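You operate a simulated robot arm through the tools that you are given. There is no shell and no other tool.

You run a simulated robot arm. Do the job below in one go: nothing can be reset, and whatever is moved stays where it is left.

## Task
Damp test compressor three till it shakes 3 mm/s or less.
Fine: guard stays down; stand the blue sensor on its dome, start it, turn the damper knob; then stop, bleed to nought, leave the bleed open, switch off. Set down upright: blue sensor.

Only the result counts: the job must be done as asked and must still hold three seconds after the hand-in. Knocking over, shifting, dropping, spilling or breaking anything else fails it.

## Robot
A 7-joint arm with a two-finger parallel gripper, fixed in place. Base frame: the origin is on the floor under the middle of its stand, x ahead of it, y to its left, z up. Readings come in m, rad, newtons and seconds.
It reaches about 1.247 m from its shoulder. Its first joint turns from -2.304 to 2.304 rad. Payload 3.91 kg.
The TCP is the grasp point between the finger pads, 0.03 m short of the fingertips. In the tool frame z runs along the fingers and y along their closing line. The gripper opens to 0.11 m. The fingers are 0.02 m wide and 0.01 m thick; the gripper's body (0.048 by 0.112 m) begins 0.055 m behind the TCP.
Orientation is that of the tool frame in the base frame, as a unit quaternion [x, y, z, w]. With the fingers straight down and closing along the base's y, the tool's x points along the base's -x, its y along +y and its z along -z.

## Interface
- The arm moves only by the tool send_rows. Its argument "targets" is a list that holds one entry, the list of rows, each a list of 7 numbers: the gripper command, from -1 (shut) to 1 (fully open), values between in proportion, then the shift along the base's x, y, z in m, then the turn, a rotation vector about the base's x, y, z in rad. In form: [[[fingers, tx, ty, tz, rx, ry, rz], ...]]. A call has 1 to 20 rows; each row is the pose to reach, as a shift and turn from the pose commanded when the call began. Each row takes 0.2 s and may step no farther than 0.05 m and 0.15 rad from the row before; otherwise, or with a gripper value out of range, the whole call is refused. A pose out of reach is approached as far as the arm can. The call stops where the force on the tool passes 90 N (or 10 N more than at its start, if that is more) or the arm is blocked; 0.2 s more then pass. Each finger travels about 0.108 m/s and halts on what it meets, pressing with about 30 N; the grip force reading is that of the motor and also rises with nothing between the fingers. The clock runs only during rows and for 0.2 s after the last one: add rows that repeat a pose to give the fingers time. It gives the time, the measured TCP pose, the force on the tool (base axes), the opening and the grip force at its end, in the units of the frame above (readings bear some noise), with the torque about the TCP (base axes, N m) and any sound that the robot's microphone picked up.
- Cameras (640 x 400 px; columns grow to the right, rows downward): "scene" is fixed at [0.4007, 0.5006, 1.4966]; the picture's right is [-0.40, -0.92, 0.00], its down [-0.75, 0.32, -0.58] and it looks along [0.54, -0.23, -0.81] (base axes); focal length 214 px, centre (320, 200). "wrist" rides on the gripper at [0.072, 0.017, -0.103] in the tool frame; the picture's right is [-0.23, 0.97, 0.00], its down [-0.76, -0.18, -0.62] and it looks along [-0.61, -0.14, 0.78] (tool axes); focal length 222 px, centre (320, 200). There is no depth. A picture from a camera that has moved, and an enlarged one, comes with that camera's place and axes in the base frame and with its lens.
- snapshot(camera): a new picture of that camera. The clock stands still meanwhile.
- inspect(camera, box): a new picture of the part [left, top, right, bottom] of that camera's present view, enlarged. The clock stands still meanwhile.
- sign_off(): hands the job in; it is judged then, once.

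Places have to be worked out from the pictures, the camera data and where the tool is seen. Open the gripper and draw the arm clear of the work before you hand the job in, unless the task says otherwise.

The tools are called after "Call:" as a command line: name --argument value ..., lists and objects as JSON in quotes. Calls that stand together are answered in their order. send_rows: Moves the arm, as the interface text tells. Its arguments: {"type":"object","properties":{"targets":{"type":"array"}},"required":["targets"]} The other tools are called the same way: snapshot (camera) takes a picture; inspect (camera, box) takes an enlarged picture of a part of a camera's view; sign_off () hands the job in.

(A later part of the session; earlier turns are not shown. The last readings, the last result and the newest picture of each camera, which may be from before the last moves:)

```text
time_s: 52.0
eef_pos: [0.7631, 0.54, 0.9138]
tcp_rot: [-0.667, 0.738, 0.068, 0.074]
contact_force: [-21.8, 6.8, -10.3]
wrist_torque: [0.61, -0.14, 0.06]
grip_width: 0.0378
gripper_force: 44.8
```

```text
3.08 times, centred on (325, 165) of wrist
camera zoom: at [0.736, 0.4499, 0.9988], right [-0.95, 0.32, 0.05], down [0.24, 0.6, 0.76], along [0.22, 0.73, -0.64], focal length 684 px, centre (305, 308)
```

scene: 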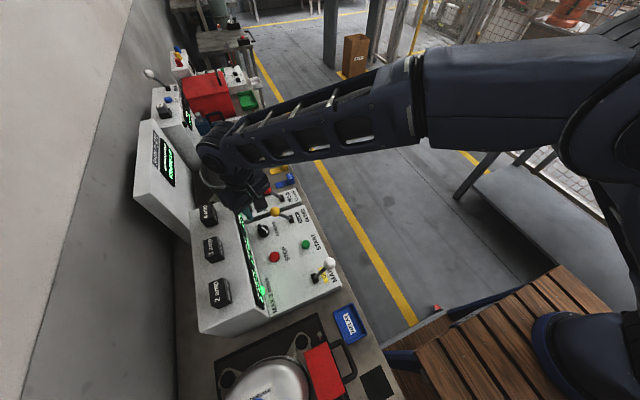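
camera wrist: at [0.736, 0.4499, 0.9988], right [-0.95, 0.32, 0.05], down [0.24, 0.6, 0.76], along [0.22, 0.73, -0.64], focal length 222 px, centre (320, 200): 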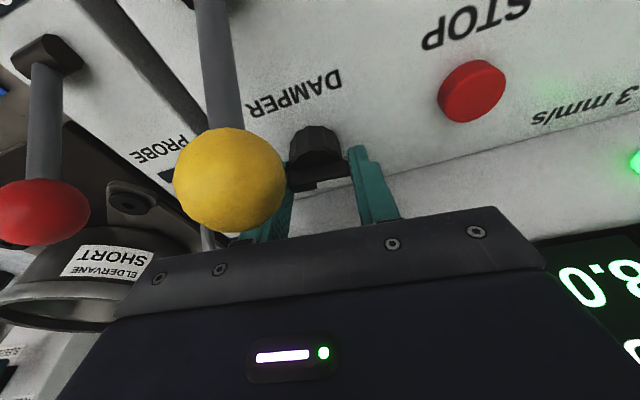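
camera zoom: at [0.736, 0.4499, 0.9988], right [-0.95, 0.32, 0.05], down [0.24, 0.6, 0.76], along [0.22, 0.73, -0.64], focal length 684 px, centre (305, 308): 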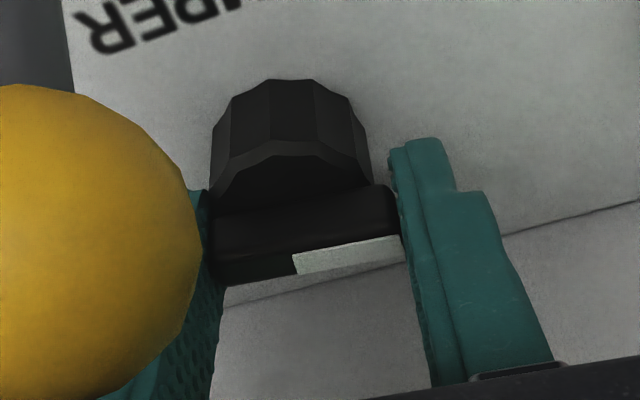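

The bar is clamped end-to-end and turns with the tool (~33° so far). I continue clockwise to yaw ≈70° with a small centring correction.

Call:
send_rows --targets '[[[-1, -0.001, 0.0002, 0.0, 0, 0, -0.08], [-1, -0.0012, 0.0002, 0.0, 0, 0, -0.16], [-1, -0.0014, 0.0002, 0.0, 0, 0, -0.24], [-1, -0.0014, 0.0002, 0.0, 0, 0, -0.24]]]'

Call:
inspect --camera "scene" --box '[228, 200, 278, 250]'

Call:
inspect --camera "scene" --box '[236, 216, 260, 240]'

```text
time_s: 53.0
eef_pos: [0.763, 0.539, 0.9123]
tcp_rot: [-0.572, 0.814, 0.058, 0.084]
contact_force: [0.8, 29.0, -14.1]
wrist_torque: [-0.44, -0.31, 0.27]
grip_width: 0.0381
gripper_force: 44.6
```

```text
8.00 times, centred on (253, 225) of scene
camera zoom: at [0.4007, 0.5006, 1.4966], right [-0.4, -0.92, 0.0], down [-0.75, 0.32, -0.58], along [0.54, -0.23, -0.81], focal length 1716 px, centre (856, 0)
```

zoom: 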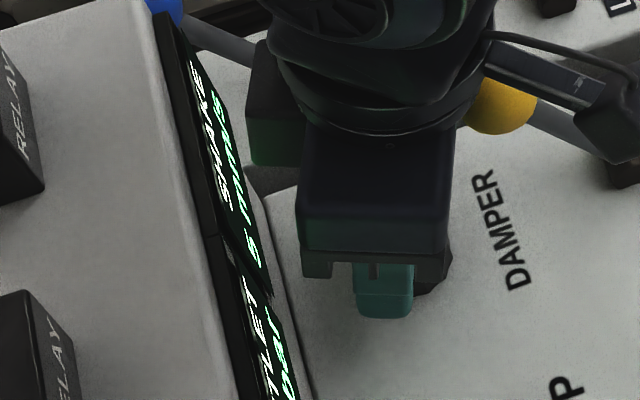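

```text
16.00 times, centred on (248, 228) of scene
camera zoom: at [0.4007, 0.5006, 1.4966], right [-0.4, -0.92, 0.0], down [-0.75, 0.32, -0.58], along [0.54, -0.23, -0.81], focal length 3432 px, centre (1472, -248)
```

zoom: 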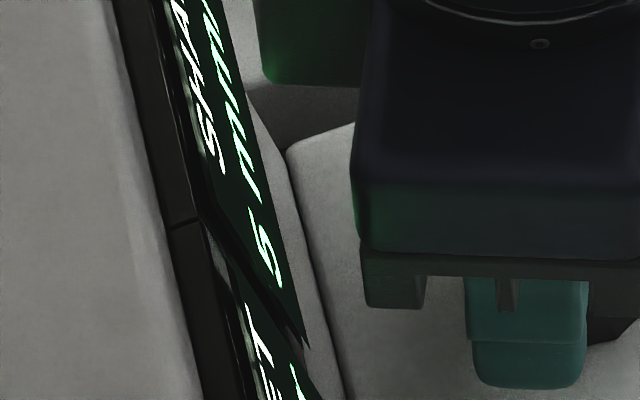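

Now 5 mm/s after ~47°. I open the fingers in place and read where the tool settles before winding back for a new grip.

Call:
send_rows --targets '[[[-0.6, 0, 0, 0, 0, 0, 0], [-0.3, 0, 0, 0, 0, 0, 0], [-0.12, 0, 0, 0, 0, 0, 0], [-0.12, 0, 0, 0, 0, 0, 0]]]'

Call:
inspect --camera "wrist" --box '[200, 80, 420, 230]'

Call:
inspect --camera "scene" --box '[228, 200, 278, 250]'

```text
time_s: 54.0
eef_pos: [0.7642, 0.5375, 0.9131]
tcp_rot: [-0.573, 0.813, 0.058, 0.084]
contact_force: [8.8, 5.5, 8.9]
wrist_torque: [-0.69, 0.27, 0.46]
grip_width: 0.0484
gripper_force: 0.0
```

```text
2.67 times, centred on (310, 155) of wrist
camera zoom: at [0.7157, 0.4574, 0.9995], right [-0.84, 0.54, 0.04], down [0.37, 0.52, 0.77], along [0.39, 0.66, -0.64], focal length 592 px, centre (347, 320)
```

zoom: 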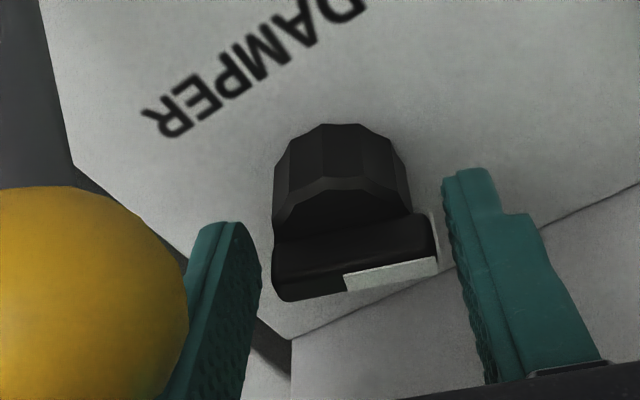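

```text
8.00 times, centred on (253, 225) of scene
camera zoom: at [0.4007, 0.5006, 1.4966], right [-0.4, -0.92, 0.0], down [-0.75, 0.32, -0.58], along [0.54, -0.23, -0.81], focal length 1716 px, centre (856, 0)
```

zoom: 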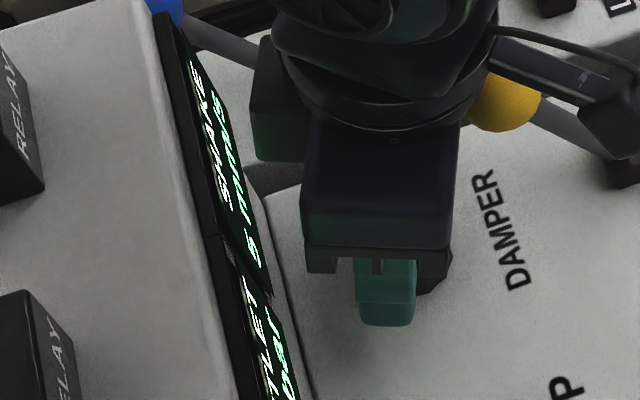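

The residual 9 N contact is the body's edge grazing the bleed ball at this extreme yaw; the bleed still reads CLOSED. The knob's white end now points at ~159°. I wind the open gripper back to yaw ~118°, moving away from the ball.

Call:
send_rows --targets '[[[-0.12, 0, 0.0005, 0.001, 0, 0, 0.1], [-0.12, -0.0005, 0.001, 0.001, 0, 0, 0.24], [-0.12, -0.001, 0.0015, 0.001, 0, 0, 0.38], [-0.12, -0.001, 0.0015, 0.001, 0, 0, 0.52], [-0.12, -0.001, 0.0015, 0, 0, 0, 0.66], [-0.12, -0.001, 0.0015, 0, 0, 0, 0.83], [-0.12, -0.001, 0.0015, 0, 0, 0, 0.83]]]'

Call:
inspect --camera "scene" --box '[215, 185, 315, 265]'

```text
refused: row 6 steps farther than a row can; nothing moved
```

```text
5.00 times, centred on (265, 225) of scene
camera zoom: at [0.4007, 0.5006, 1.4966], right [-0.4, -0.92, 0.0], down [-0.75, 0.32, -0.58], along [0.54, -0.23, -0.81], focal length 1072 px, centre (595, 75)
```

zoom: 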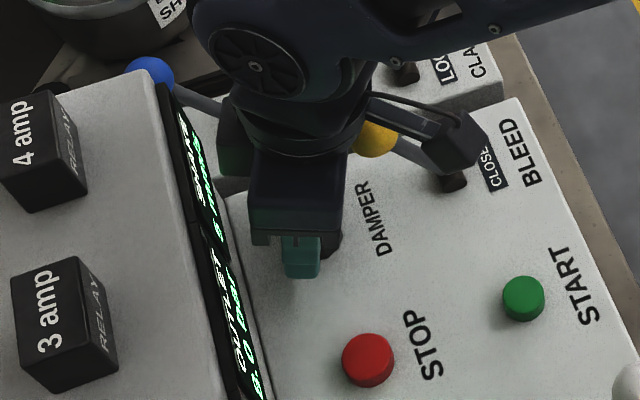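

Refused because of one oversized turn step; I resend with even steps.

Call:
send_rows --targets '[[[-0.12, 0, 0.0005, 0.001, 0, 0, 0.12], [-0.12, -0.0005, 0.001, 0.001, 0, 0, 0.24], [-0.12, -0.001, 0.0015, 0.001, 0, 0, 0.36], [-0.12, -0.001, 0.0015, 0.001, 0, 0, 0.48], [-0.12, -0.001, 0.0015, 0, 0, 0, 0.6], [-0.12, -0.001, 0.0015, 0, 0, 0, 0.72], [-0.12, -0.001, 0.0015, 0, 0, 0, 0.83], [-0.12, -0.001, 0.0015, 0, 0, 0, 0.83]]]'

Call:
inspect --camera "scene" --box '[215, 185, 315, 265]'

Call:
inspect --camera "wrist" --box '[200, 80, 420, 230]'

```text
time_s: 55.8
eef_pos: [0.7624, 0.5393, 0.9129]
tcp_rot: [0.853, -0.512, -0.087, -0.052]
contact_force: [-0.1, 0.5, 0.2]
wrist_torque: [0.01, 0.0, 0.03]
grip_width: 0.0483
gripper_force: 0.1
```

```text
5.00 times, centred on (265, 225) of scene
camera zoom: at [0.4007, 0.5006, 1.4966], right [-0.4, -0.92, 0.0], down [-0.75, 0.32, -0.58], along [0.54, -0.23, -0.81], focal length 1072 px, centre (595, 75)
```

zoom: 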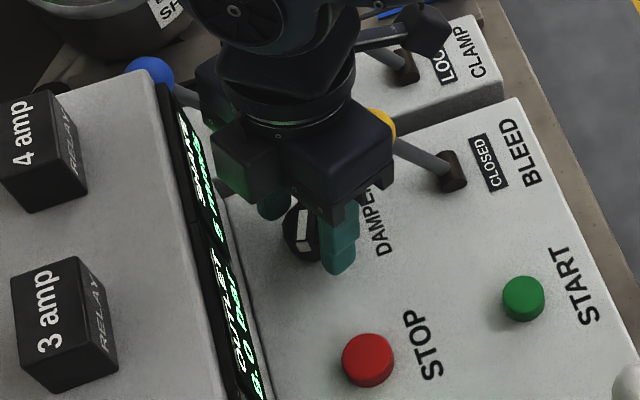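

```text
2.67 times, centred on (310, 155) of wrist
camera zoom: at [0.789, 0.4511, 0.9993], right [-0.96, -0.26, 0.05], down [-0.13, 0.63, 0.76], along [-0.23, 0.73, -0.64], focal length 592 px, centre (347, 320)
```

zoom: 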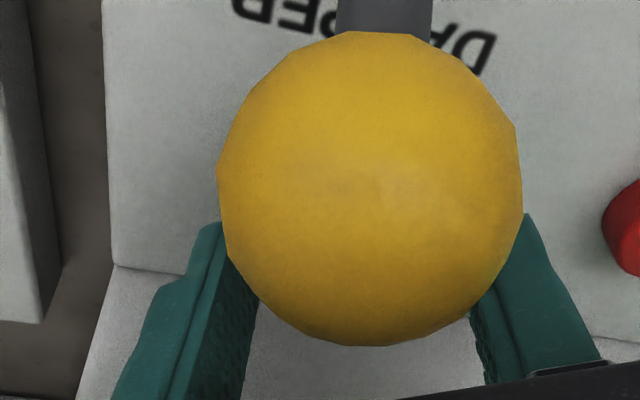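

Clear of everything, tool at (0.7624,0.5393). I close on the knob again.

Call:
send_rows --targets '[[[-0.35, 0, 0, -0.001, 0, 0, 0], [-0.6, 0, 0, -0.002, 0, 0, 0], [-1, 0, 0, -0.002, 0, 0, 0], [-1, 0, 0, -0.002, 0, 0, 0]]]'

Call:
inspect --camera "scene" --box '[228, 200, 278, 250]'

```text
time_s: 56.8
eef_pos: [0.7636, 0.5392, 0.9126]
tcp_rot: [0.852, -0.513, -0.086, -0.055]
contact_force: [36.2, 25.5, 17.5]
wrist_torque: [0.98, -1.16, 0.06]
grip_width: 0.0345
gripper_force: 44.9
```

```text
8.00 times, centred on (253, 225) of scene
camera zoom: at [0.4007, 0.5006, 1.4966], right [-0.4, -0.92, 0.0], down [-0.75, 0.32, -0.58], along [0.54, -0.23, -0.81], focal length 1716 px, centre (856, 0)
```

zoom: 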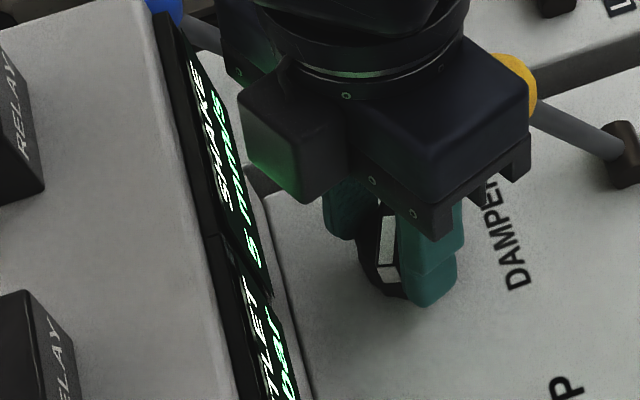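

The pads now hold the round base (34.5 mm). I neutralise the side load before turning.

Call:
send_rows --targets '[[[-1, 0.001, 0.0007, 0.0005, 0, 0, 0], [-1, 0.002, 0.0014, 0.001, 0, 0, 0], [-1, 0.002, 0.0014, 0.001, 0, 0, 0]]]'

```text
time_s: 57.6
eef_pos: [0.7642, 0.5402, 0.9121]
tcp_rot: [0.852, -0.513, -0.087, -0.052]
contact_force: [18.4, 3.2, 25.2]
wrist_torque: [0.14, -0.81, 0.04]
grip_width: 0.0343
gripper_force: 45.0
```

Mostly neutral; I add a last small correction and start turning clockwise.

Call:
send_rows --targets '[[[-1, 0.0009, 0.0, 0.0012, 0, 0, 0], [-1, 0.0008, 0.0, 0.0012, 0, 0, -0.1], [-1, 0.0006, 0.0, 0.0012, 0, 0, -0.2], [-1, 0.0004, 0.0, 0.0012, 0, 0, -0.3], [-1, 0.0004, 0.0, 0.0012, 0, 0, -0.3]]]'

Call:
inspect --camera "scene" --box '[228, 200, 278, 250]'

```text
time_s: 58.8
eef_pos: [0.7632, 0.5414, 0.9138]
tcp_rot: [0.766, -0.635, -0.078, -0.065]
contact_force: [10.7, 3.5, 7.1]
wrist_torque: [0.14, -0.91, 0.04]
grip_width: 0.0342
gripper_force: 45.1
```

```text
8.00 times, centred on (253, 225) of scene
camera zoom: at [0.4007, 0.5006, 1.4966], right [-0.4, -0.92, 0.0], down [-0.75, 0.32, -0.58], along [0.54, -0.23, -0.81], focal length 1716 px, centre (856, 0)
```

zoom: 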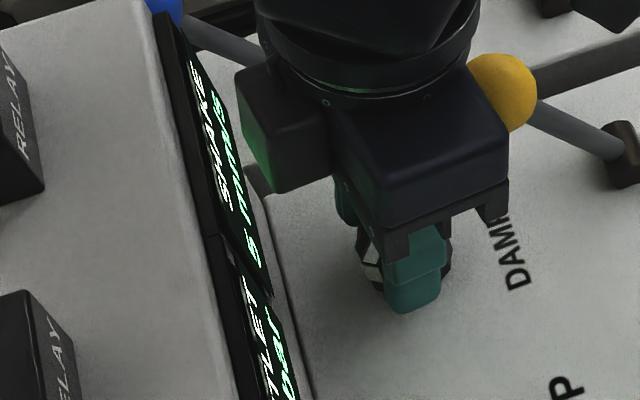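

The white end is moving round with the grip; still 5 mm/s. I continue to yaw ≈77°.

Call:
send_rows --targets '[[[-1, -0.0005, 0.0, 0.0005, 0, 0, -0.1], [-1, -0.0008, 0.0, 0.0005, 0, 0, -0.2], [-1, -0.001, 0.0, 0.0005, 0, 0, -0.3], [-1, -0.0012, 0.0, 0.0005, 0, 0, -0.41], [-1, -0.0012, 0.0, 0.0005, 0, 0, -0.41]]]'

Call:
inspect --camera "scene" --box '[228, 200, 278, 250]'

Call:
inspect --camera "scene" --box '[236, 216, 260, 240]'

```text
time_s: 60.0
eef_pos: [0.7652, 0.5413, 0.9117]
tcp_rot: [-0.621, 0.778, 0.064, 0.078]
contact_force: [33.6, 13.9, -9.4]
wrist_torque: [0.45, -1.15, 0.04]
grip_width: 0.0345
gripper_force: 45.2
```

```text
8.00 times, centred on (253, 225) of scene
camera zoom: at [0.4007, 0.5006, 1.4966], right [-0.4, -0.92, 0.0], down [-0.75, 0.32, -0.58], along [0.54, -0.23, -0.81], focal length 1716 px, centre (856, 0)
```

zoom: 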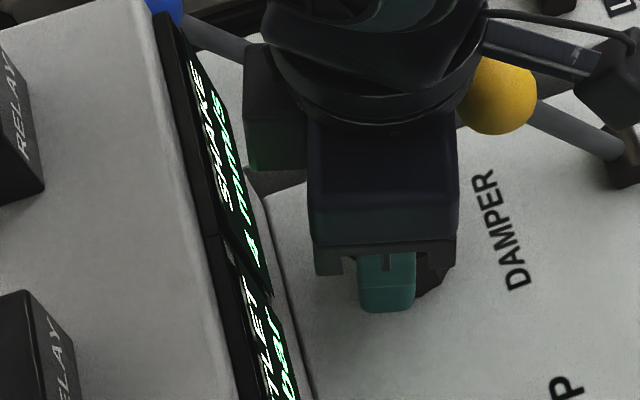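

```text
16.00 times, centred on (248, 228) of scene
camera zoom: at [0.4007, 0.5006, 1.4966], right [-0.4, -0.92, 0.0], down [-0.75, 0.32, -0.58], along [0.54, -0.23, -0.81], focal length 3432 px, centre (1472, -248)
```

zoom: 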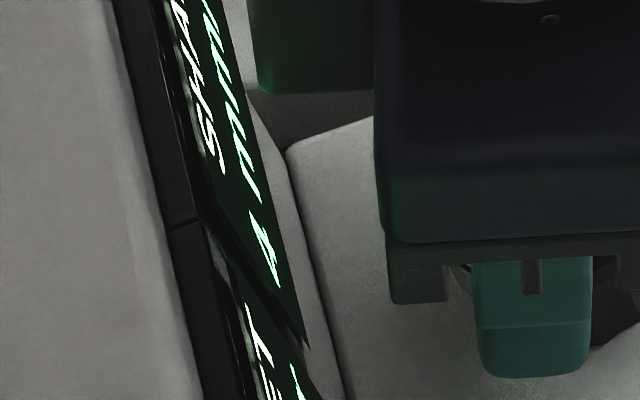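

Now 4 mm/s after ~91° total. I open, wind back to yaw ~118° and regrip for the next stroke.

Call:
send_rows --targets '[[[-0.6, 0, 0, 0, 0, 0, 0], [-0.3, 0, 0, 0, 0, 0, 0], [-0.12, 0, 0, 0, 0, 0, 0], [-0.12, 0, 0, 0, 0, 0, 0.02], [-0.12, 0, 0, 0, 0, 0, 0.14], [-0.12, 0, 0, 0, 0, 0, 0.26], [-0.12, 0, 0, 0, 0, 0, 0.38], [-0.12, 0, 0, 0, 0, 0, 0.5], [-0.12, 0, 0, 0, 0, 0, 0.61], [-0.12, 0, 0, 0, 0, 0, 0.71], [-0.12, 0, 0, 0, 0, 0, 0.71]]]'

Call:
inspect --camera "scene" --box '[215, 185, 315, 265]'

```text
time_s: 62.4
eef_pos: [0.763, 0.5412, 0.9141]
tcp_rot: [0.853, -0.512, -0.086, -0.052]
contact_force: [0.1, 0.0, -0.2]
wrist_torque: [-0.03, -0.01, 0.02]
grip_width: 0.0486
gripper_force: 0.1
```

```text
5.00 times, centred on (265, 225) of scene
camera zoom: at [0.4007, 0.5006, 1.4966], right [-0.4, -0.92, 0.0], down [-0.75, 0.32, -0.58], along [0.54, -0.23, -0.81], focal length 1072 px, centre (595, 75)
```

zoom: 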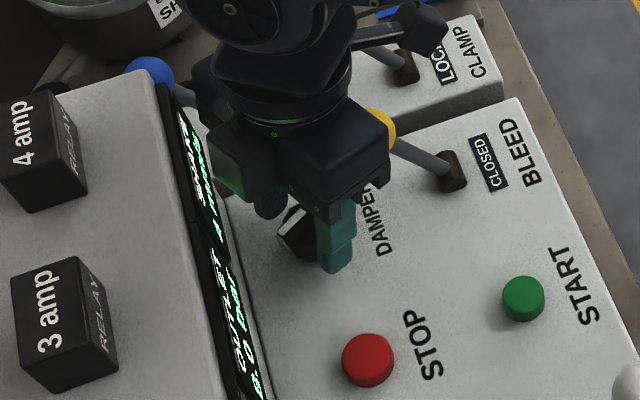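

Clear again. I shift 2 mm to centre on the knob and close.

Call:
send_rows --targets '[[[-0.12, 0.002, -0.0005, -0.001, 0, 0, 0], [-0.5, 0.002, -0.0005, -0.001, 0, 0, 0], [-1, 0.002, -0.0005, -0.001, 0, 0, 0], [-1, 0.002, -0.0005, -0.001, 0, 0, 0]]]'

```text
time_s: 63.4
eef_pos: [0.7649, 0.5409, 0.9133]
tcp_rot: [0.852, -0.513, -0.087, -0.052]
contact_force: [-5.4, -3.2, 0.0]
wrist_torque: [0.01, -0.03, 0.0]
grip_width: 0.0335
gripper_force: 45.1
```

Well balanced grip (forces ≈5 N). I turn clockwise through ~40°.

Call:
send_rows --targets '[[[-1, 0, 0, 0, 0, 0, -0.1], [-1, 0, 0, 0, 0, 0, -0.2], [-1, 0, 0, 0, 0, 0, -0.3], [-1, 0, 0, 0, 0, 0, -0.4], [-1, 0, 0, 0, 0, 0, -0.5], [-1, 0, 0, 0, 0, 0, -0.5]]]'

Call:
inspect --camera "scene" --box '[228, 200, 278, 250]'

Call:
inspect --camera "scene" --box '[236, 216, 260, 240]'

```text
time_s: 64.8
eef_pos: [0.7646, 0.5403, 0.9122]
tcp_rot: [-0.698, 0.709, 0.072, 0.072]
contact_force: [0.6, 0.1, -1.2]
wrist_torque: [0.06, 0.14, -0.04]
grip_width: 0.0336
gripper_force: 44.9
```

```text
8.00 times, centred on (253, 225) of scene
camera zoom: at [0.4007, 0.5006, 1.4966], right [-0.4, -0.92, 0.0], down [-0.75, 0.32, -0.58], along [0.54, -0.23, -0.81], focal length 1716 px, centre (856, 0)
```

zoom: 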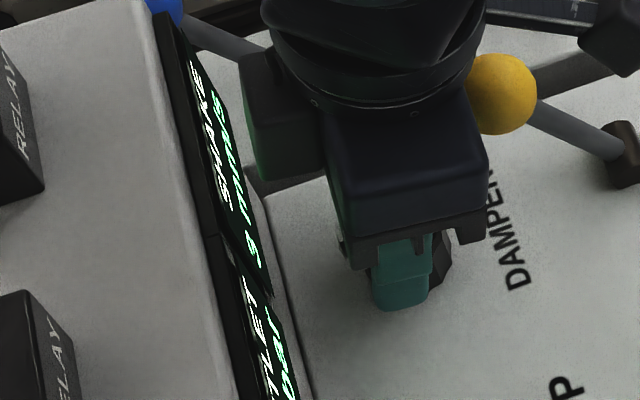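

```text
16.00 times, centred on (248, 228) of scene
camera zoom: at [0.4007, 0.5006, 1.4966], right [-0.4, -0.92, 0.0], down [-0.75, 0.32, -0.58], along [0.54, -0.23, -0.81], focal length 3432 px, centre (1472, -248)
```

zoom: 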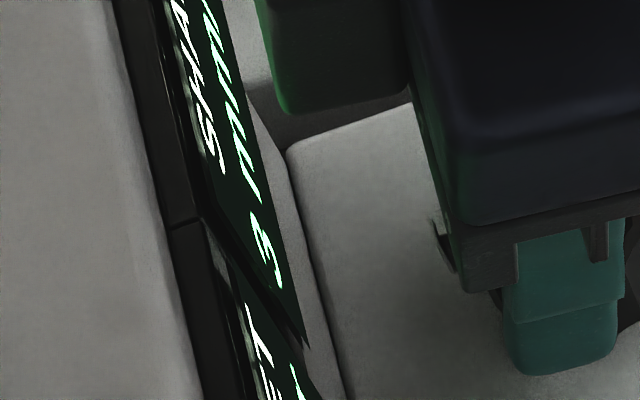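

It reads 3 mm/s now. For margin (rounding) I turn a little further to see if it drops to 2.

Call:
send_rows --targets '[[[-1, 0, 0, 0, 0, 0, -0.1], [-1, 0, 0, 0, 0, 0, -0.2], [-1, 0, 0, 0, 0, 0, -0.2]]]'

Call:
inspect --camera "scene" --box '[236, 216, 260, 240]'

```text
time_s: 65.6
eef_pos: [0.7643, 0.5406, 0.9134]
tcp_rot: [-0.624, 0.775, 0.063, 0.08]
contact_force: [6.9, 4.3, -6.2]
wrist_torque: [0.34, 0.02, 0.01]
grip_width: 0.0337
gripper_force: 44.9
```

```text
16.00 times, centred on (248, 228) of scene
camera zoom: at [0.4007, 0.5006, 1.4966], right [-0.4, -0.92, 0.0], down [-0.75, 0.32, -0.58], along [0.54, -0.23, -0.81], focal length 3432 px, centre (1472, -248)
```

zoom: 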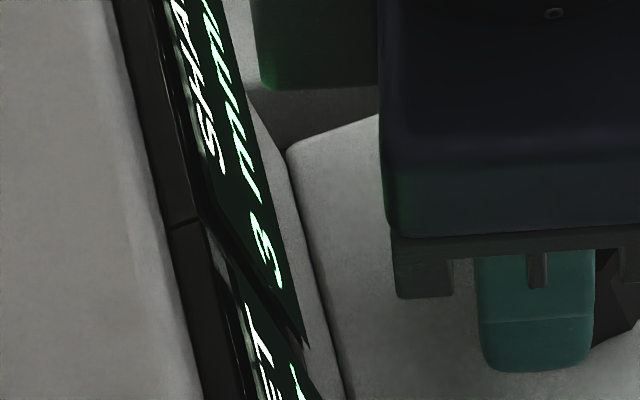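

Still 3 (about 131° turned). For a safe margin I make one more short stroke: open, wind back and regrip.

Call:
send_rows --targets '[[[-0.6, 0, 0, 0, 0, 0, 0], [-0.3, 0, 0, 0, 0, 0, 0], [-0.12, 0, 0, 0, 0, 0, 0], [-0.12, 0, 0, 0, 0, 0, 0.02], [-0.12, 0, 0, 0, 0, 0, 0.14], [-0.12, 0, 0, 0, 0, 0, 0.26], [-0.12, 0, 0, 0, 0, 0, 0.38], [-0.12, 0, 0, 0, 0, 0, 0.5], [-0.12, 0, 0, 0, 0, 0, 0.6], [-0.12, 0, 0, 0, 0, 0, 0.6]]]'

Call:
inspect --camera "scene" --box '[215, 185, 315, 265]'

```text
time_s: 67.8
eef_pos: [0.7653, 0.541, 0.9142]
tcp_rot: [0.826, -0.555, -0.084, -0.056]
contact_force: [0.0, 0.1, -0.1]
wrist_torque: [-0.02, 0.03, 0.01]
grip_width: 0.0487
gripper_force: 0.0
```

```text
5.00 times, centred on (265, 225) of scene
camera zoom: at [0.4007, 0.5006, 1.4966], right [-0.4, -0.92, 0.0], down [-0.75, 0.32, -0.58], along [0.54, -0.23, -0.81], focal length 1072 px, centre (595, 75)
```

zoom: 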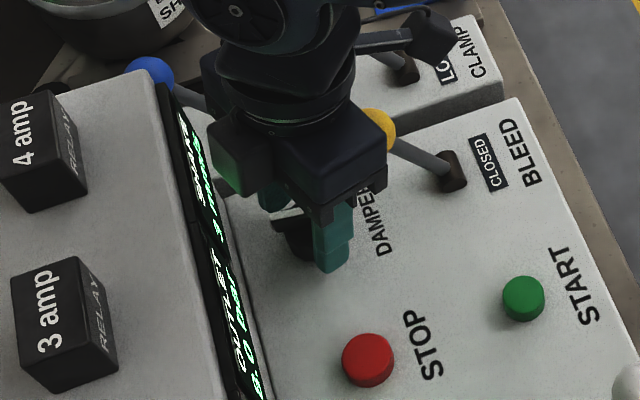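

The grip is centred as before; I close and turn another ~20° clockwise.

Call:
send_rows --targets '[[[-0.5, 0, 0, 0, 0, 0, 0], [-1, 0, 0, 0, 0, 0, 0], [-1, 0, 0, 0, 0, 0, 0], [-1, 0, 0, 0, 0, 0, -0.1], [-1, 0, 0, 0, 0, 0, -0.2], [-1, 0, 0, 0, 0, 0, -0.3], [-1, 0, 0, 0, 0, 0, -0.3]]]'

Call:
inspect --camera "scene" --box '[236, 216, 260, 240]'

Call:
inspect --camera "scene" --box '[228, 200, 278, 250]'

```text
time_s: 69.4
eef_pos: [0.7647, 0.5405, 0.9127]
tcp_rot: [0.733, -0.673, -0.075, -0.069]
contact_force: [-10.7, -10.1, 5.1]
wrist_torque: [-0.77, 0.41, 0.04]
grip_width: 0.0338
gripper_force: 45.0
```

```text
16.00 times, centred on (248, 228) of scene
camera zoom: at [0.4007, 0.5006, 1.4966], right [-0.4, -0.92, 0.0], down [-0.75, 0.32, -0.58], along [0.54, -0.23, -0.81], focal length 3432 px, centre (1472, -248)
```

zoom: 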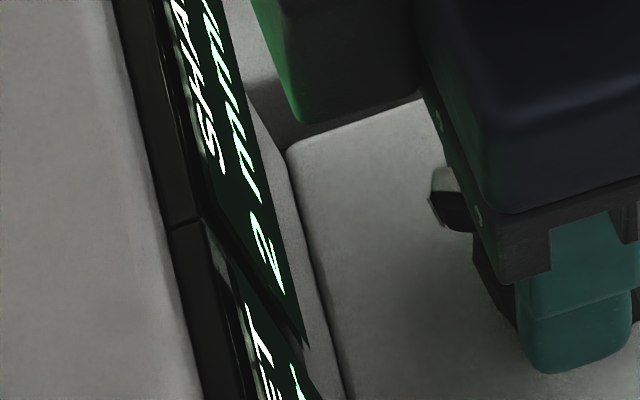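

```text
8.00 times, centred on (253, 225) of scene
camera zoom: at [0.4007, 0.5006, 1.4966], right [-0.4, -0.92, 0.0], down [-0.75, 0.32, -0.58], along [0.54, -0.23, -0.81], focal length 1716 px, centre (856, 0)
```

zoom: 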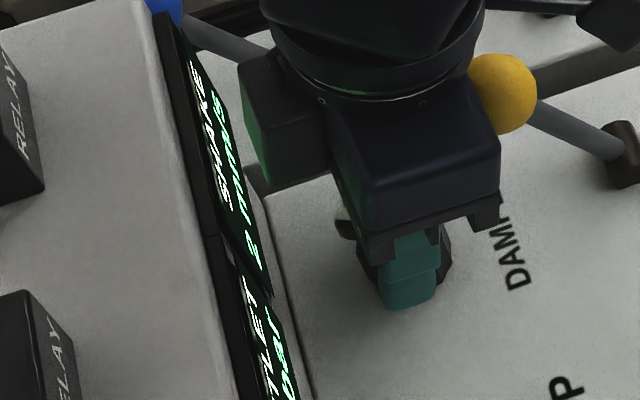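

It reads 2 mm/s – comfortably within 3. I release the knob, rise straight up, and move (still leaning) above the STOP button at (0.675, 0.533).

Call:
send_rows --targets '[[[-0.6, 0, 0, 0, 0, 0, 0], [-0.3, 0, 0, 0, 0, 0, 0], [-0.12, 0, 0, 0, 0, 0, 0], [-0.12, 0, 0, 0.03, 0, 0, 0], [-0.12, 0, 0, 0.07, 0, 0, 0], [-0.5, -0.03, -0.004, 0.09, 0, 0, 0], [-1, -0.06, -0.009, 0.09, 0, 0, 0], [-1, -0.09, -0.0135, 0.09, 0, 0, 0], [-1, -0.09, -0.0135, 0.06, 0, 0, 0], [-1, -0.09, -0.0135, 0.06, 0, 0, 0]]]'

Call:
snapshot --camera "wrist"

Call:
inspect --camera "wrist" --box '[220, 60, 420, 220]'

Call:
inspect --camera "scene" --box '[215, 185, 315, 265]'

```text
time_s: 71.6
eef_pos: [0.6756, 0.5264, 0.9722]
tcp_rot: [0.733, -0.672, -0.075, -0.069]
contact_force: [0.2, 0.6, 0.3]
wrist_torque: [-0.01, 0.0, 0.0]
grip_width: 0.0002
gripper_force: 30.1
```

```text
taken
camera wrist: at [0.6646, 0.434, 1.0596], right [-0.99, 0.14, 0.05], down [0.12, 0.63, 0.76], along [0.08, 0.76, -0.64], focal length 222 px, centre (320, 200)
```

wrist: 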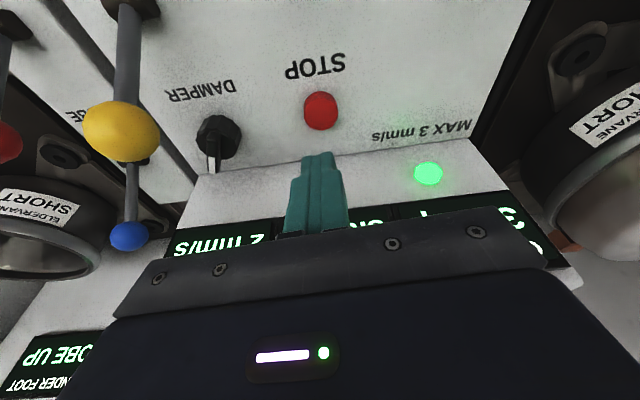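

```text
2.50 times, centred on (320, 140) of wrist
camera zoom: at [0.6646, 0.434, 1.0596], right [-0.99, 0.14, 0.05], down [0.12, 0.63, 0.76], along [0.08, 0.76, -0.64], focal length 555 px, centre (320, 350)
```

zoom: 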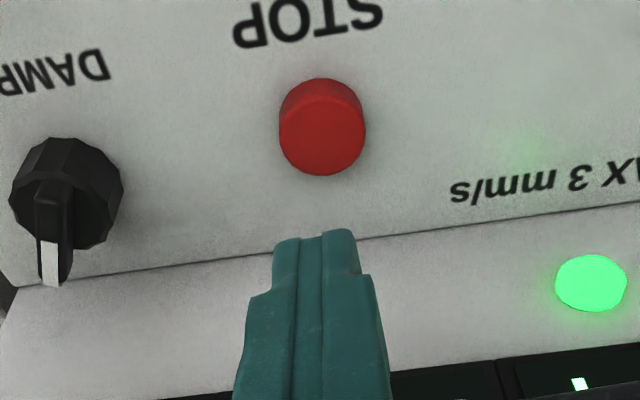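

```text
5.00 times, centred on (265, 225) of scene
camera zoom: at [0.4007, 0.5006, 1.4966], right [-0.4, -0.92, 0.0], down [-0.75, 0.32, -0.58], along [0.54, -0.23, -0.81], focal length 1072 px, centre (595, 75)
```

zoom: 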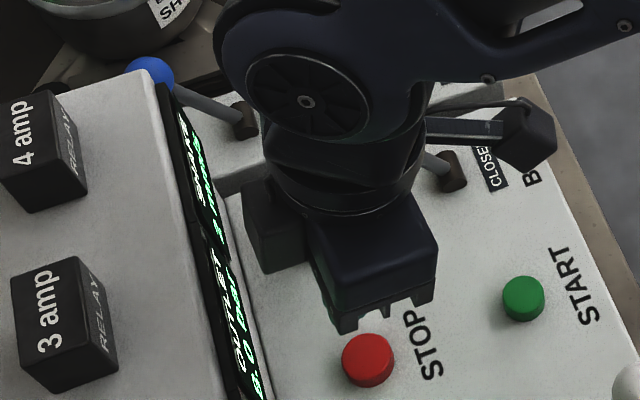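

I double-check the SHAKE reading with the hand off the knob, since the two views look ambiguous.

Call:
inspect --camera "wrist" --box '[150, 190, 300, 280]'

Call:
inspect --camera "scene" --box '[236, 216, 260, 240]'

```text
4.27 times, centred on (225, 235) of wrist
camera zoom: at [0.6646, 0.434, 1.0596], right [-0.99, 0.14, 0.05], down [0.12, 0.63, 0.76], along [0.08, 0.76, -0.64], focal length 948 px, centre (725, 51)
```

zoom: 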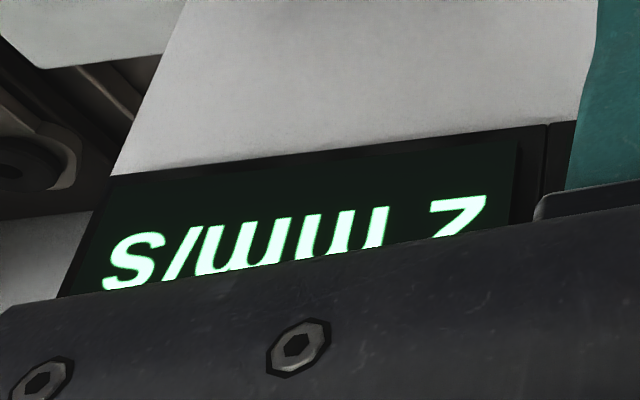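

```text
16.00 times, centred on (248, 228) of scene
camera zoom: at [0.4007, 0.5006, 1.4966], right [-0.4, -0.92, 0.0], down [-0.75, 0.32, -0.58], along [0.54, -0.23, -0.81], focal length 3432 px, centre (1472, -248)
```

zoom: 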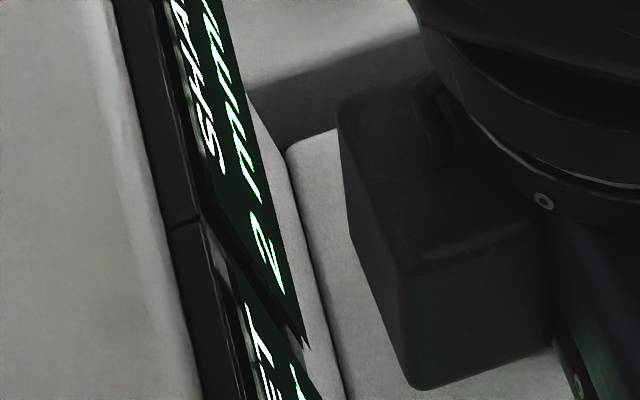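

2 mm/s confirmed in both views. Now I press STOP: slight shift to (0.672,0.529) for the leaning tip, then down.

Call:
send_rows --targets '[[[-1, -0.003, 0.003, -0.035, 0, 0, 0], [-1, -0.003, 0.003, -0.06, 0, 0, 0], [-1, -0.003, 0.003, -0.068, 0, 0, 0], [-1, -0.003, 0.003, -0.073, 0, 0, 0], [-1, -0.003, 0.003, -0.0765, 0, 0, 0]]]'

Call:
snapshot --camera "wrist"

Call:
snapshot --camera "scene"

```text
time_s: 72.8
eef_pos: [0.6717, 0.5291, 0.9021]
tcp_rot: [0.733, -0.673, -0.074, -0.072]
contact_force: [-9.0, -20.5, 74.9]
wrist_torque: [-0.93, 0.3, 0.07]
grip_width: 0.0
gripper_force: 30.1
heard: click
```

```text
taken
camera wrist: at [0.6616, 0.4365, 0.9871], right [-0.99, 0.14, 0.04], down [0.12, 0.63, 0.77], along [0.08, 0.76, -0.64], focal length 222 px, centre (320, 200)
```

wrist: 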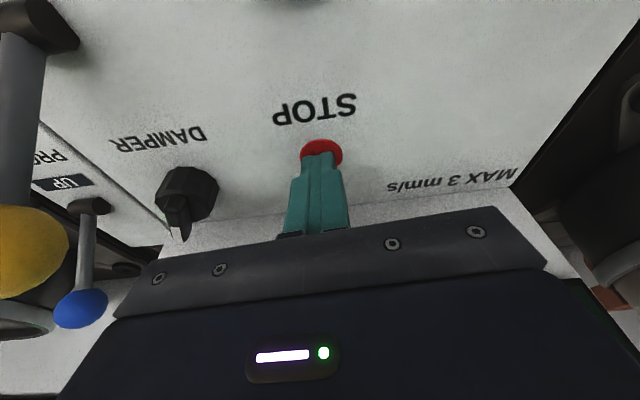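

```text
taken
```

scene: 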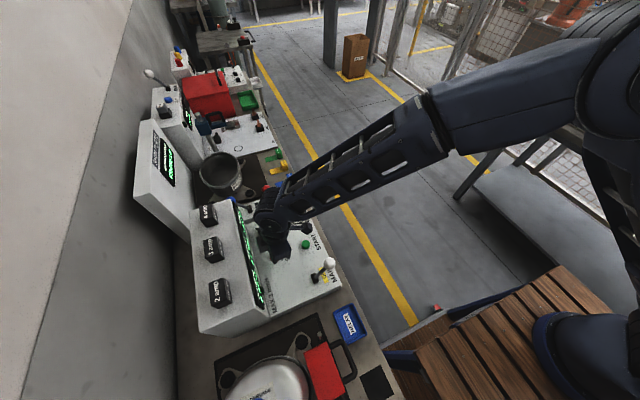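

STOP clicked and the run lamp went out. I lift off, straighten the tool, and view the panel and bleed lever.

Call:
send_rows --targets '[[[-1, 0, 0, 0.03, 0, 0, 0], [-1, 0, -0.01, 0.07, 0, 0, 0], [-1, 0, -0.03, 0.11, -0.069, -0.0013, -0.025], [-1, 0.02, -0.05, 0.14, -0.138, -0.0026, -0.05], [-1, 0.04, -0.07, 0.17, -0.207, -0.0039, -0.075], [-1, 0.05, -0.09, 0.2, -0.207, -0.0039, -0.075], [-1, 0.05, -0.09, 0.2, -0.207, -0.0039, -0.075]]]'

Call:
snapshot --camera "wrist"

Call:
inspect --camera "wrist" --box '[220, 60, 440, 240]'

```text
time_s: 74.4
eef_pos: [0.7201, 0.4392, 1.0956]
tcp_rot: [0.711, -0.703, -0.001, 0.002]
contact_force: [-0.9, 0.0, -0.7]
wrist_torque: [0.0, -0.02, 0.04]
grip_width: 0.0002
gripper_force: 29.7
```

```text
taken
camera wrist: at [0.7039, 0.3667, 1.1988], right [-0.98, 0.22, 0.01], down [0.17, 0.77, 0.62], along [0.13, 0.61, -0.79], focal length 222 px, centre (320, 200)
```

wrist: 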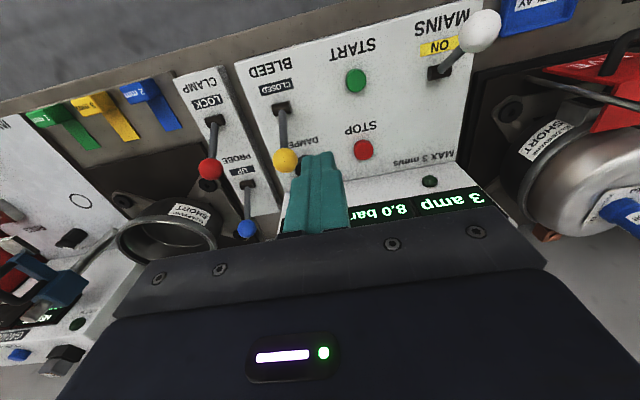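

```text
2.22 times, centred on (330, 150) of wrist
camera zoom: at [0.7039, 0.3667, 1.1988], right [-0.98, 0.22, 0.01], down [0.17, 0.77, 0.62], along [0.13, 0.61, -0.79], focal length 494 px, centre (298, 311)
```

zoom: 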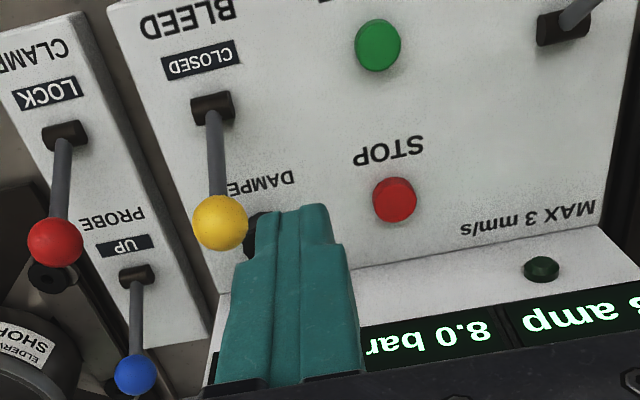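

The compressor is stopped, outlet holds 8.0 bar, bleed still CLOSED with its ball at about (0.778,0.490,0.941). I go behind (+y of) the ball above the knob.

Call:
send_rows --targets '[[[-1, 0.02, 0.03, -0.015, 0, 0, 0], [-1, 0.04, 0.06, -0.03, 0, 0, 0], [-1, 0.058, 0.086, -0.045, 0, 0, 0], [-1, 0.058, 0.086, -0.06, 0, 0, 0], [-1, 0.058, 0.086, -0.06, 0, 0, 0]]]'

Call:
snapshot --camera "wrist"

Call:
inspect --camera "scene" --box '[215, 185, 315, 265]'

```text
time_s: 75.6
eef_pos: [0.7812, 0.5245, 1.0341]
tcp_rot: [0.711, -0.703, 0.0, 0.003]
contact_force: [0.1, 0.6, -0.7]
wrist_torque: [0.0, -0.02, 0.01]
grip_width: 0.0002
gripper_force: 29.5
```

```text
taken
camera wrist: at [0.7645, 0.4532, 1.1377], right [-0.98, 0.22, 0.0], down [0.17, 0.77, 0.62], along [0.13, 0.61, -0.79], focal length 222 px, centre (320, 200)
```

wrist: 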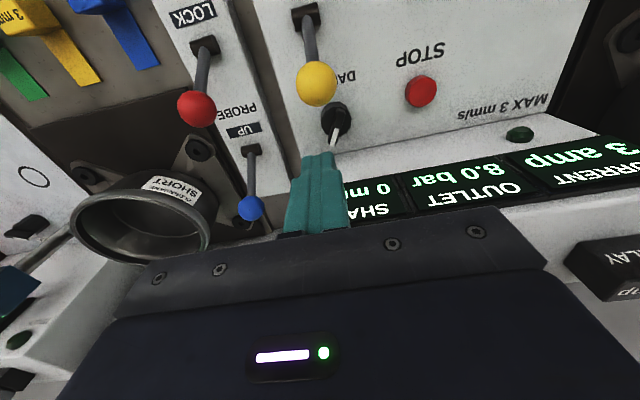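

```text
5.00 times, centred on (265, 225) of scene
camera zoom: at [0.4007, 0.5006, 1.4966], right [-0.4, -0.92, 0.0], down [-0.75, 0.32, -0.58], along [0.54, -0.23, -0.81], focal length 1072 px, centre (595, 75)
```

zoom: 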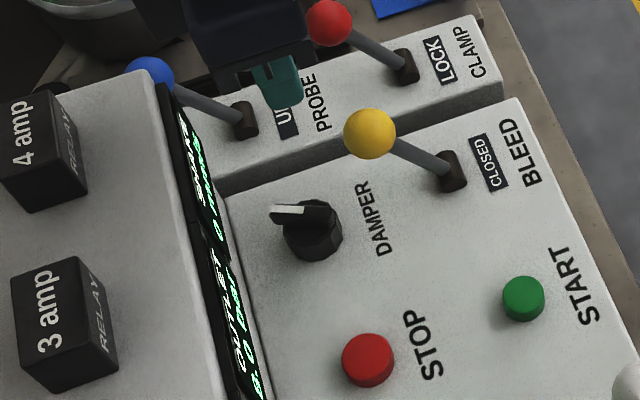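

SHAKE shows 0 and outlet 8.0 bar. I lower the closed fingers behind the bleed ball.

Call:
send_rows --targets '[[[-1, -0.004, 0.002, -0.02, 0, 0, 0], [-1, -0.004, 0.002, -0.05, 0, 0, 0], [-1, -0.004, 0.002, -0.08, 0, 0, 0], [-1, -0.004, 0.002, -0.08, 0, 0, 0]]]'

Call:
snapshot --camera "wrist"

```text
time_s: 76.6
eef_pos: [0.7754, 0.5277, 0.9557]
tcp_rot: [0.711, -0.703, 0.0, 0.003]
contact_force: [-0.9, 0.3, 0.1]
wrist_torque: [-0.01, -0.02, 0.02]
grip_width: 0.0001
gripper_force: 29.7
```

```text
taken
camera wrist: at [0.7587, 0.4565, 1.0589], right [-0.98, 0.22, 0.0], down [0.17, 0.77, 0.62], along [0.13, 0.61, -0.79], focal length 222 px, centre (320, 200)
```

wrist: 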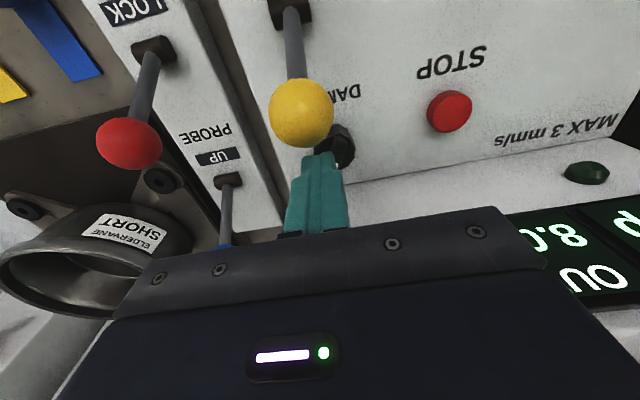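

Same alignment as for the mains lever. I push the bleed lever toward −y.

Call:
send_rows --targets '[[[-1, 0, -0.01, 0, 0, 0, 0], [-1, 0, -0.02, 0, 0, 0, 0], [-1, 0, -0.03, 0, 0, 0, 0], [-1, 0, -0.04, 0, 0, 0, 0], [-1, 0, -0.05, 0, 0, 0, 0], [-1, 0, -0.06, 0, 0, 0, 0], [-1, 0, -0.07, 0, 0, 0, 0], [-1, 0, -0.08, 0, 0, 0, 0], [-1, 0, -0.09, 0, 0, 0, 0]]]'

Call:
snapshot --camera "wrist"

```text
time_s: 78.6
eef_pos: [0.7758, 0.4386, 0.9549]
tcp_rot: [0.71, -0.704, 0.0, 0.003]
contact_force: [0.2, 0.0, 0.9]
wrist_torque: [-0.01, 0.01, 0.0]
grip_width: 0.0001
gripper_force: 29.8
```

```text
taken
camera wrist: at [0.7594, 0.3659, 1.059], right [-0.98, 0.22, 0.0], down [0.17, 0.77, 0.62], along [0.13, 0.61, -0.79], focal length 222 px, centre (320, 200)
```

wrist: 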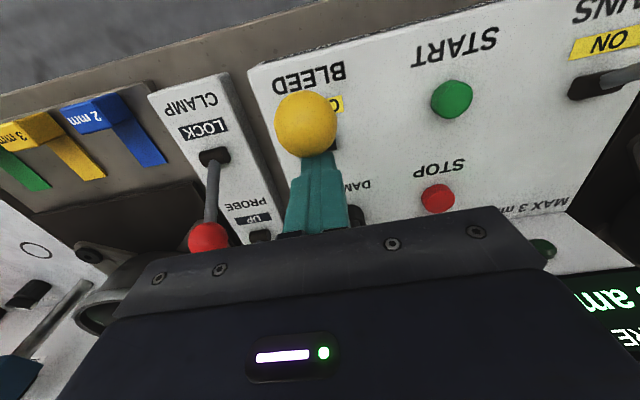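

The bleed ball has swung over and its yellow tag shows. I rise away (slightly +y from the ball first) and read the display.

Call:
send_rows --targets '[[[-1, 0, 0.004, 0.04, 0, 0, 0], [-1, 0, 0.004, 0.08, 0, 0, 0], [-1, -0.02, 0.004, 0.12, 0, 0, 0], [-1, -0.05, 0.004, 0.145, 0, 0, 0], [-1, -0.055, 0.0, 0.15, 0, 0, 0]]]'

Call:
snapshot --camera "wrist"

Call:
inspect --camera "wrist" --box '[220, 60, 480, 240]'

```text
time_s: 79.8
eef_pos: [0.7199, 0.4391, 1.1076]
tcp_rot: [0.711, -0.703, -0.002, 0.004]
contact_force: [-0.8, 1.1, 0.1]
wrist_torque: [0.0, -0.01, 0.01]
grip_width: 0.0
gripper_force: 30.3
```

```text
taken
camera wrist: at [0.7039, 0.3674, 1.2111], right [-0.98, 0.22, 0.01], down [0.17, 0.77, 0.62], along [0.13, 0.61, -0.79], focal length 222 px, centre (320, 200)
```

wrist: 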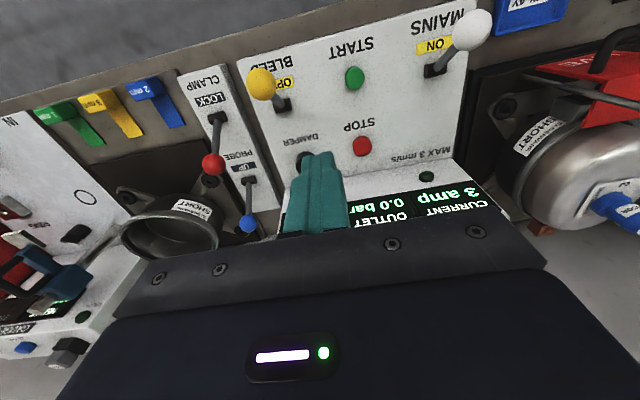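

```text
2.22 times, centred on (350, 150) of wrist
camera zoom: at [0.7039, 0.3674, 1.2111], right [-0.98, 0.22, 0.01], down [0.17, 0.77, 0.62], along [0.13, 0.61, -0.79], focal length 494 px, centre (253, 311)
```

zoom: 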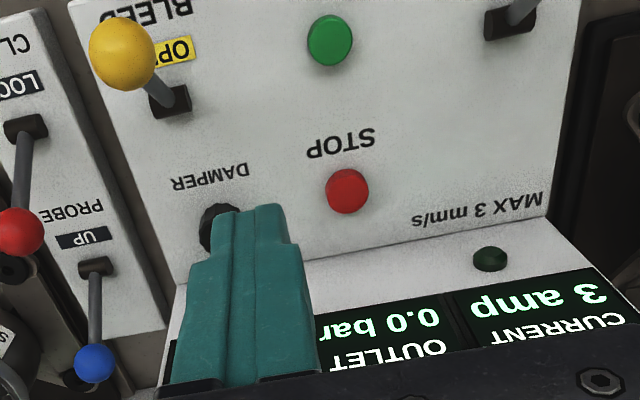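

Outlet reads 0.0 bar and bleed is OPEN. Next: switch the mains off, going to the −y side of its ball (now ≈(0.565,0.402,0.947)).

Call:
send_rows --targets '[[[-1, -0.035, -0.017, 0, 0, 0, 0], [-1, -0.07, -0.034, 0, 0, 0, 0], [-1, -0.105, -0.051, -0.01, 0, 0, 0], [-1, -0.14, -0.066, -0.02, 0, 0, 0], [-1, -0.155, -0.077, -0.045, 0, 0, 0], [-1, -0.155, -0.077, -0.045, 0, 0, 0]]]'

Call:
snapshot --camera "wrist"

Call:
inspect --camera "scene" --box '[200, 185, 380, 325]'

```text
time_s: 81.2
eef_pos: [0.5641, 0.3608, 1.0615]
tcp_rot: [0.711, -0.703, -0.001, 0.003]
contact_force: [-0.3, -1.0, 0.2]
wrist_torque: [-0.01, 0.01, 0.05]
grip_width: 0.0001
gripper_force: 30.0
```

```text
taken
camera wrist: at [0.5479, 0.2892, 1.1642], right [-0.98, 0.22, 0.0], down [0.17, 0.77, 0.62], along [0.13, 0.61, -0.79], focal length 222 px, centre (320, 200)
```

wrist: 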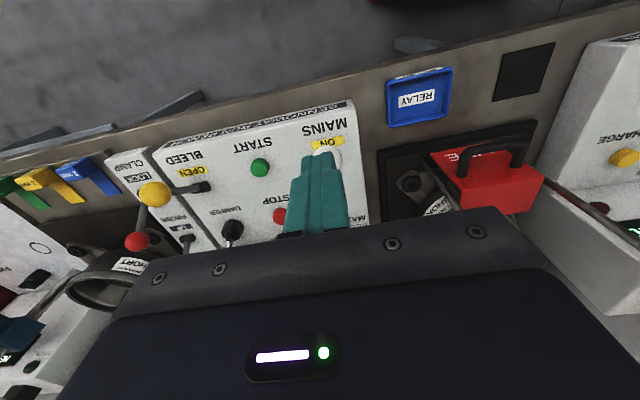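

```text
2.86 times, centred on (290, 255) of scene
camera zoom: at [0.4007, 0.5006, 1.4966], right [-0.4, -0.92, 0.0], down [-0.75, 0.32, -0.58], along [0.54, -0.23, -0.81], focal length 613 px, centre (406, 43)
```

zoom: 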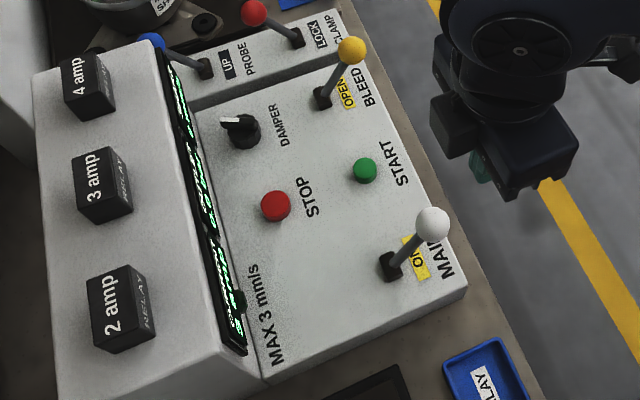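

The mains ball is at (0.566,0.402); my fingers are ~15 mm in front of it. I lower to push height and push it +y.

Call:
send_rows --targets '[[[-1, 0.001, 0, -0.035, 0, 0, 0], [-1, 0.001, 0, -0.07, 0, 0, 0], [-1, 0.001, 0, -0.106, 0, 0, 0], [-1, 0.001, 0, -0.106, 0, 0, 0], [-1, 0.001, 0.01, -0.106, 0, 0, 0], [-1, 0.001, 0.02, -0.106, 0, 0, 0], [-1, 0.001, 0.03, -0.106, 0, 0, 0], [-1, 0.001, 0.04, -0.106, 0, 0, 0], [-1, 0.001, 0.05, -0.106, 0, 0, 0]]]'

Call:
inspect --camera "scene" --box '[240, 225, 380, 325]'

```text
time_s: 83.2
eef_pos: [0.568, 0.4116, 0.9552]
tcp_rot: [0.711, -0.703, -0.002, 0.003]
contact_force: [0.1, -0.2, 0.1]
wrist_torque: [0.01, -0.03, 0.01]
grip_width: 0.0
gripper_force: 30.4
```

```text
4.00 times, centred on (310, 275) of scene
camera zoom: at [0.4007, 0.5006, 1.4966], right [-0.4, -0.92, 0.0], down [-0.75, 0.32, -0.58], along [0.54, -0.23, -0.81], focal length 858 px, centre (360, -100)
```

zoom: 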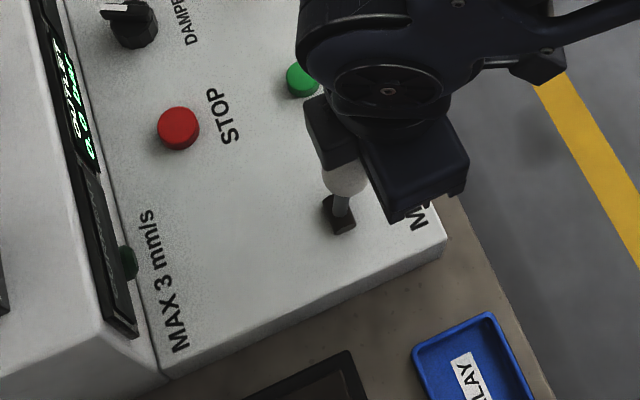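

The lever is near mid travel. I push on until it goes over.

Call:
send_rows --targets '[[[-1, -0.001, 0.01, 0, 0, 0, 0], [-1, -0.002, 0.02, 0, 0, 0, 0], [-1, -0.002, 0.03, 0, 0, 0, 0], [-1, -0.002, 0.04, 0, 0, 0, 0], [-1, -0.002, 0.047, 0, 0, 0, 0]]]'

Call:
inspect --camera "scene" --box '[240, 225, 380, 325]'

Call:
snapshot --camera "wrist"

```text
time_s: 84.4
eef_pos: [0.5649, 0.4575, 0.9556]
tcp_rot: [0.711, -0.703, 0.0, 0.003]
contact_force: [-0.6, -4.5, 2.2]
wrist_torque: [-0.11, 0.0, 0.01]
grip_width: 0.0001
gripper_force: 30.1
```

```text
4.00 times, centred on (310, 275) of scene
camera zoom: at [0.4007, 0.5006, 1.4966], right [-0.4, -0.92, 0.0], down [-0.75, 0.32, -0.58], along [0.54, -0.23, -0.81], focal length 858 px, centre (360, -100)
```

zoom: 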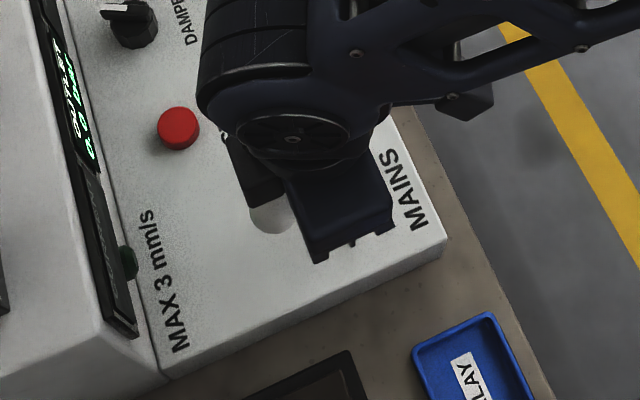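

```text
taken
camera wrist: at [0.5485, 0.3855, 1.0583], right [-0.98, 0.22, 0.0], down [0.17, 0.77, 0.62], along [0.13, 0.6, -0.79], focal length 222 px, centre (320, 200)
```

wrist: 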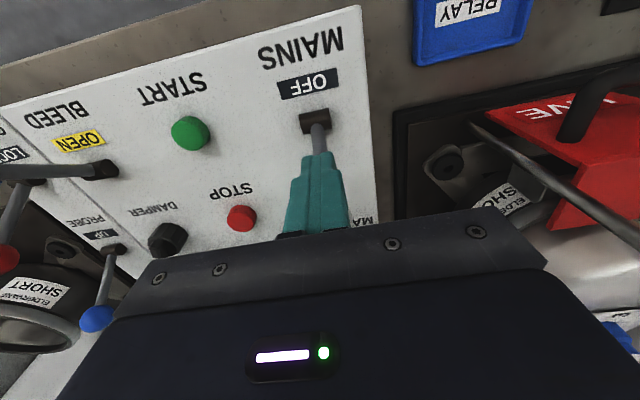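

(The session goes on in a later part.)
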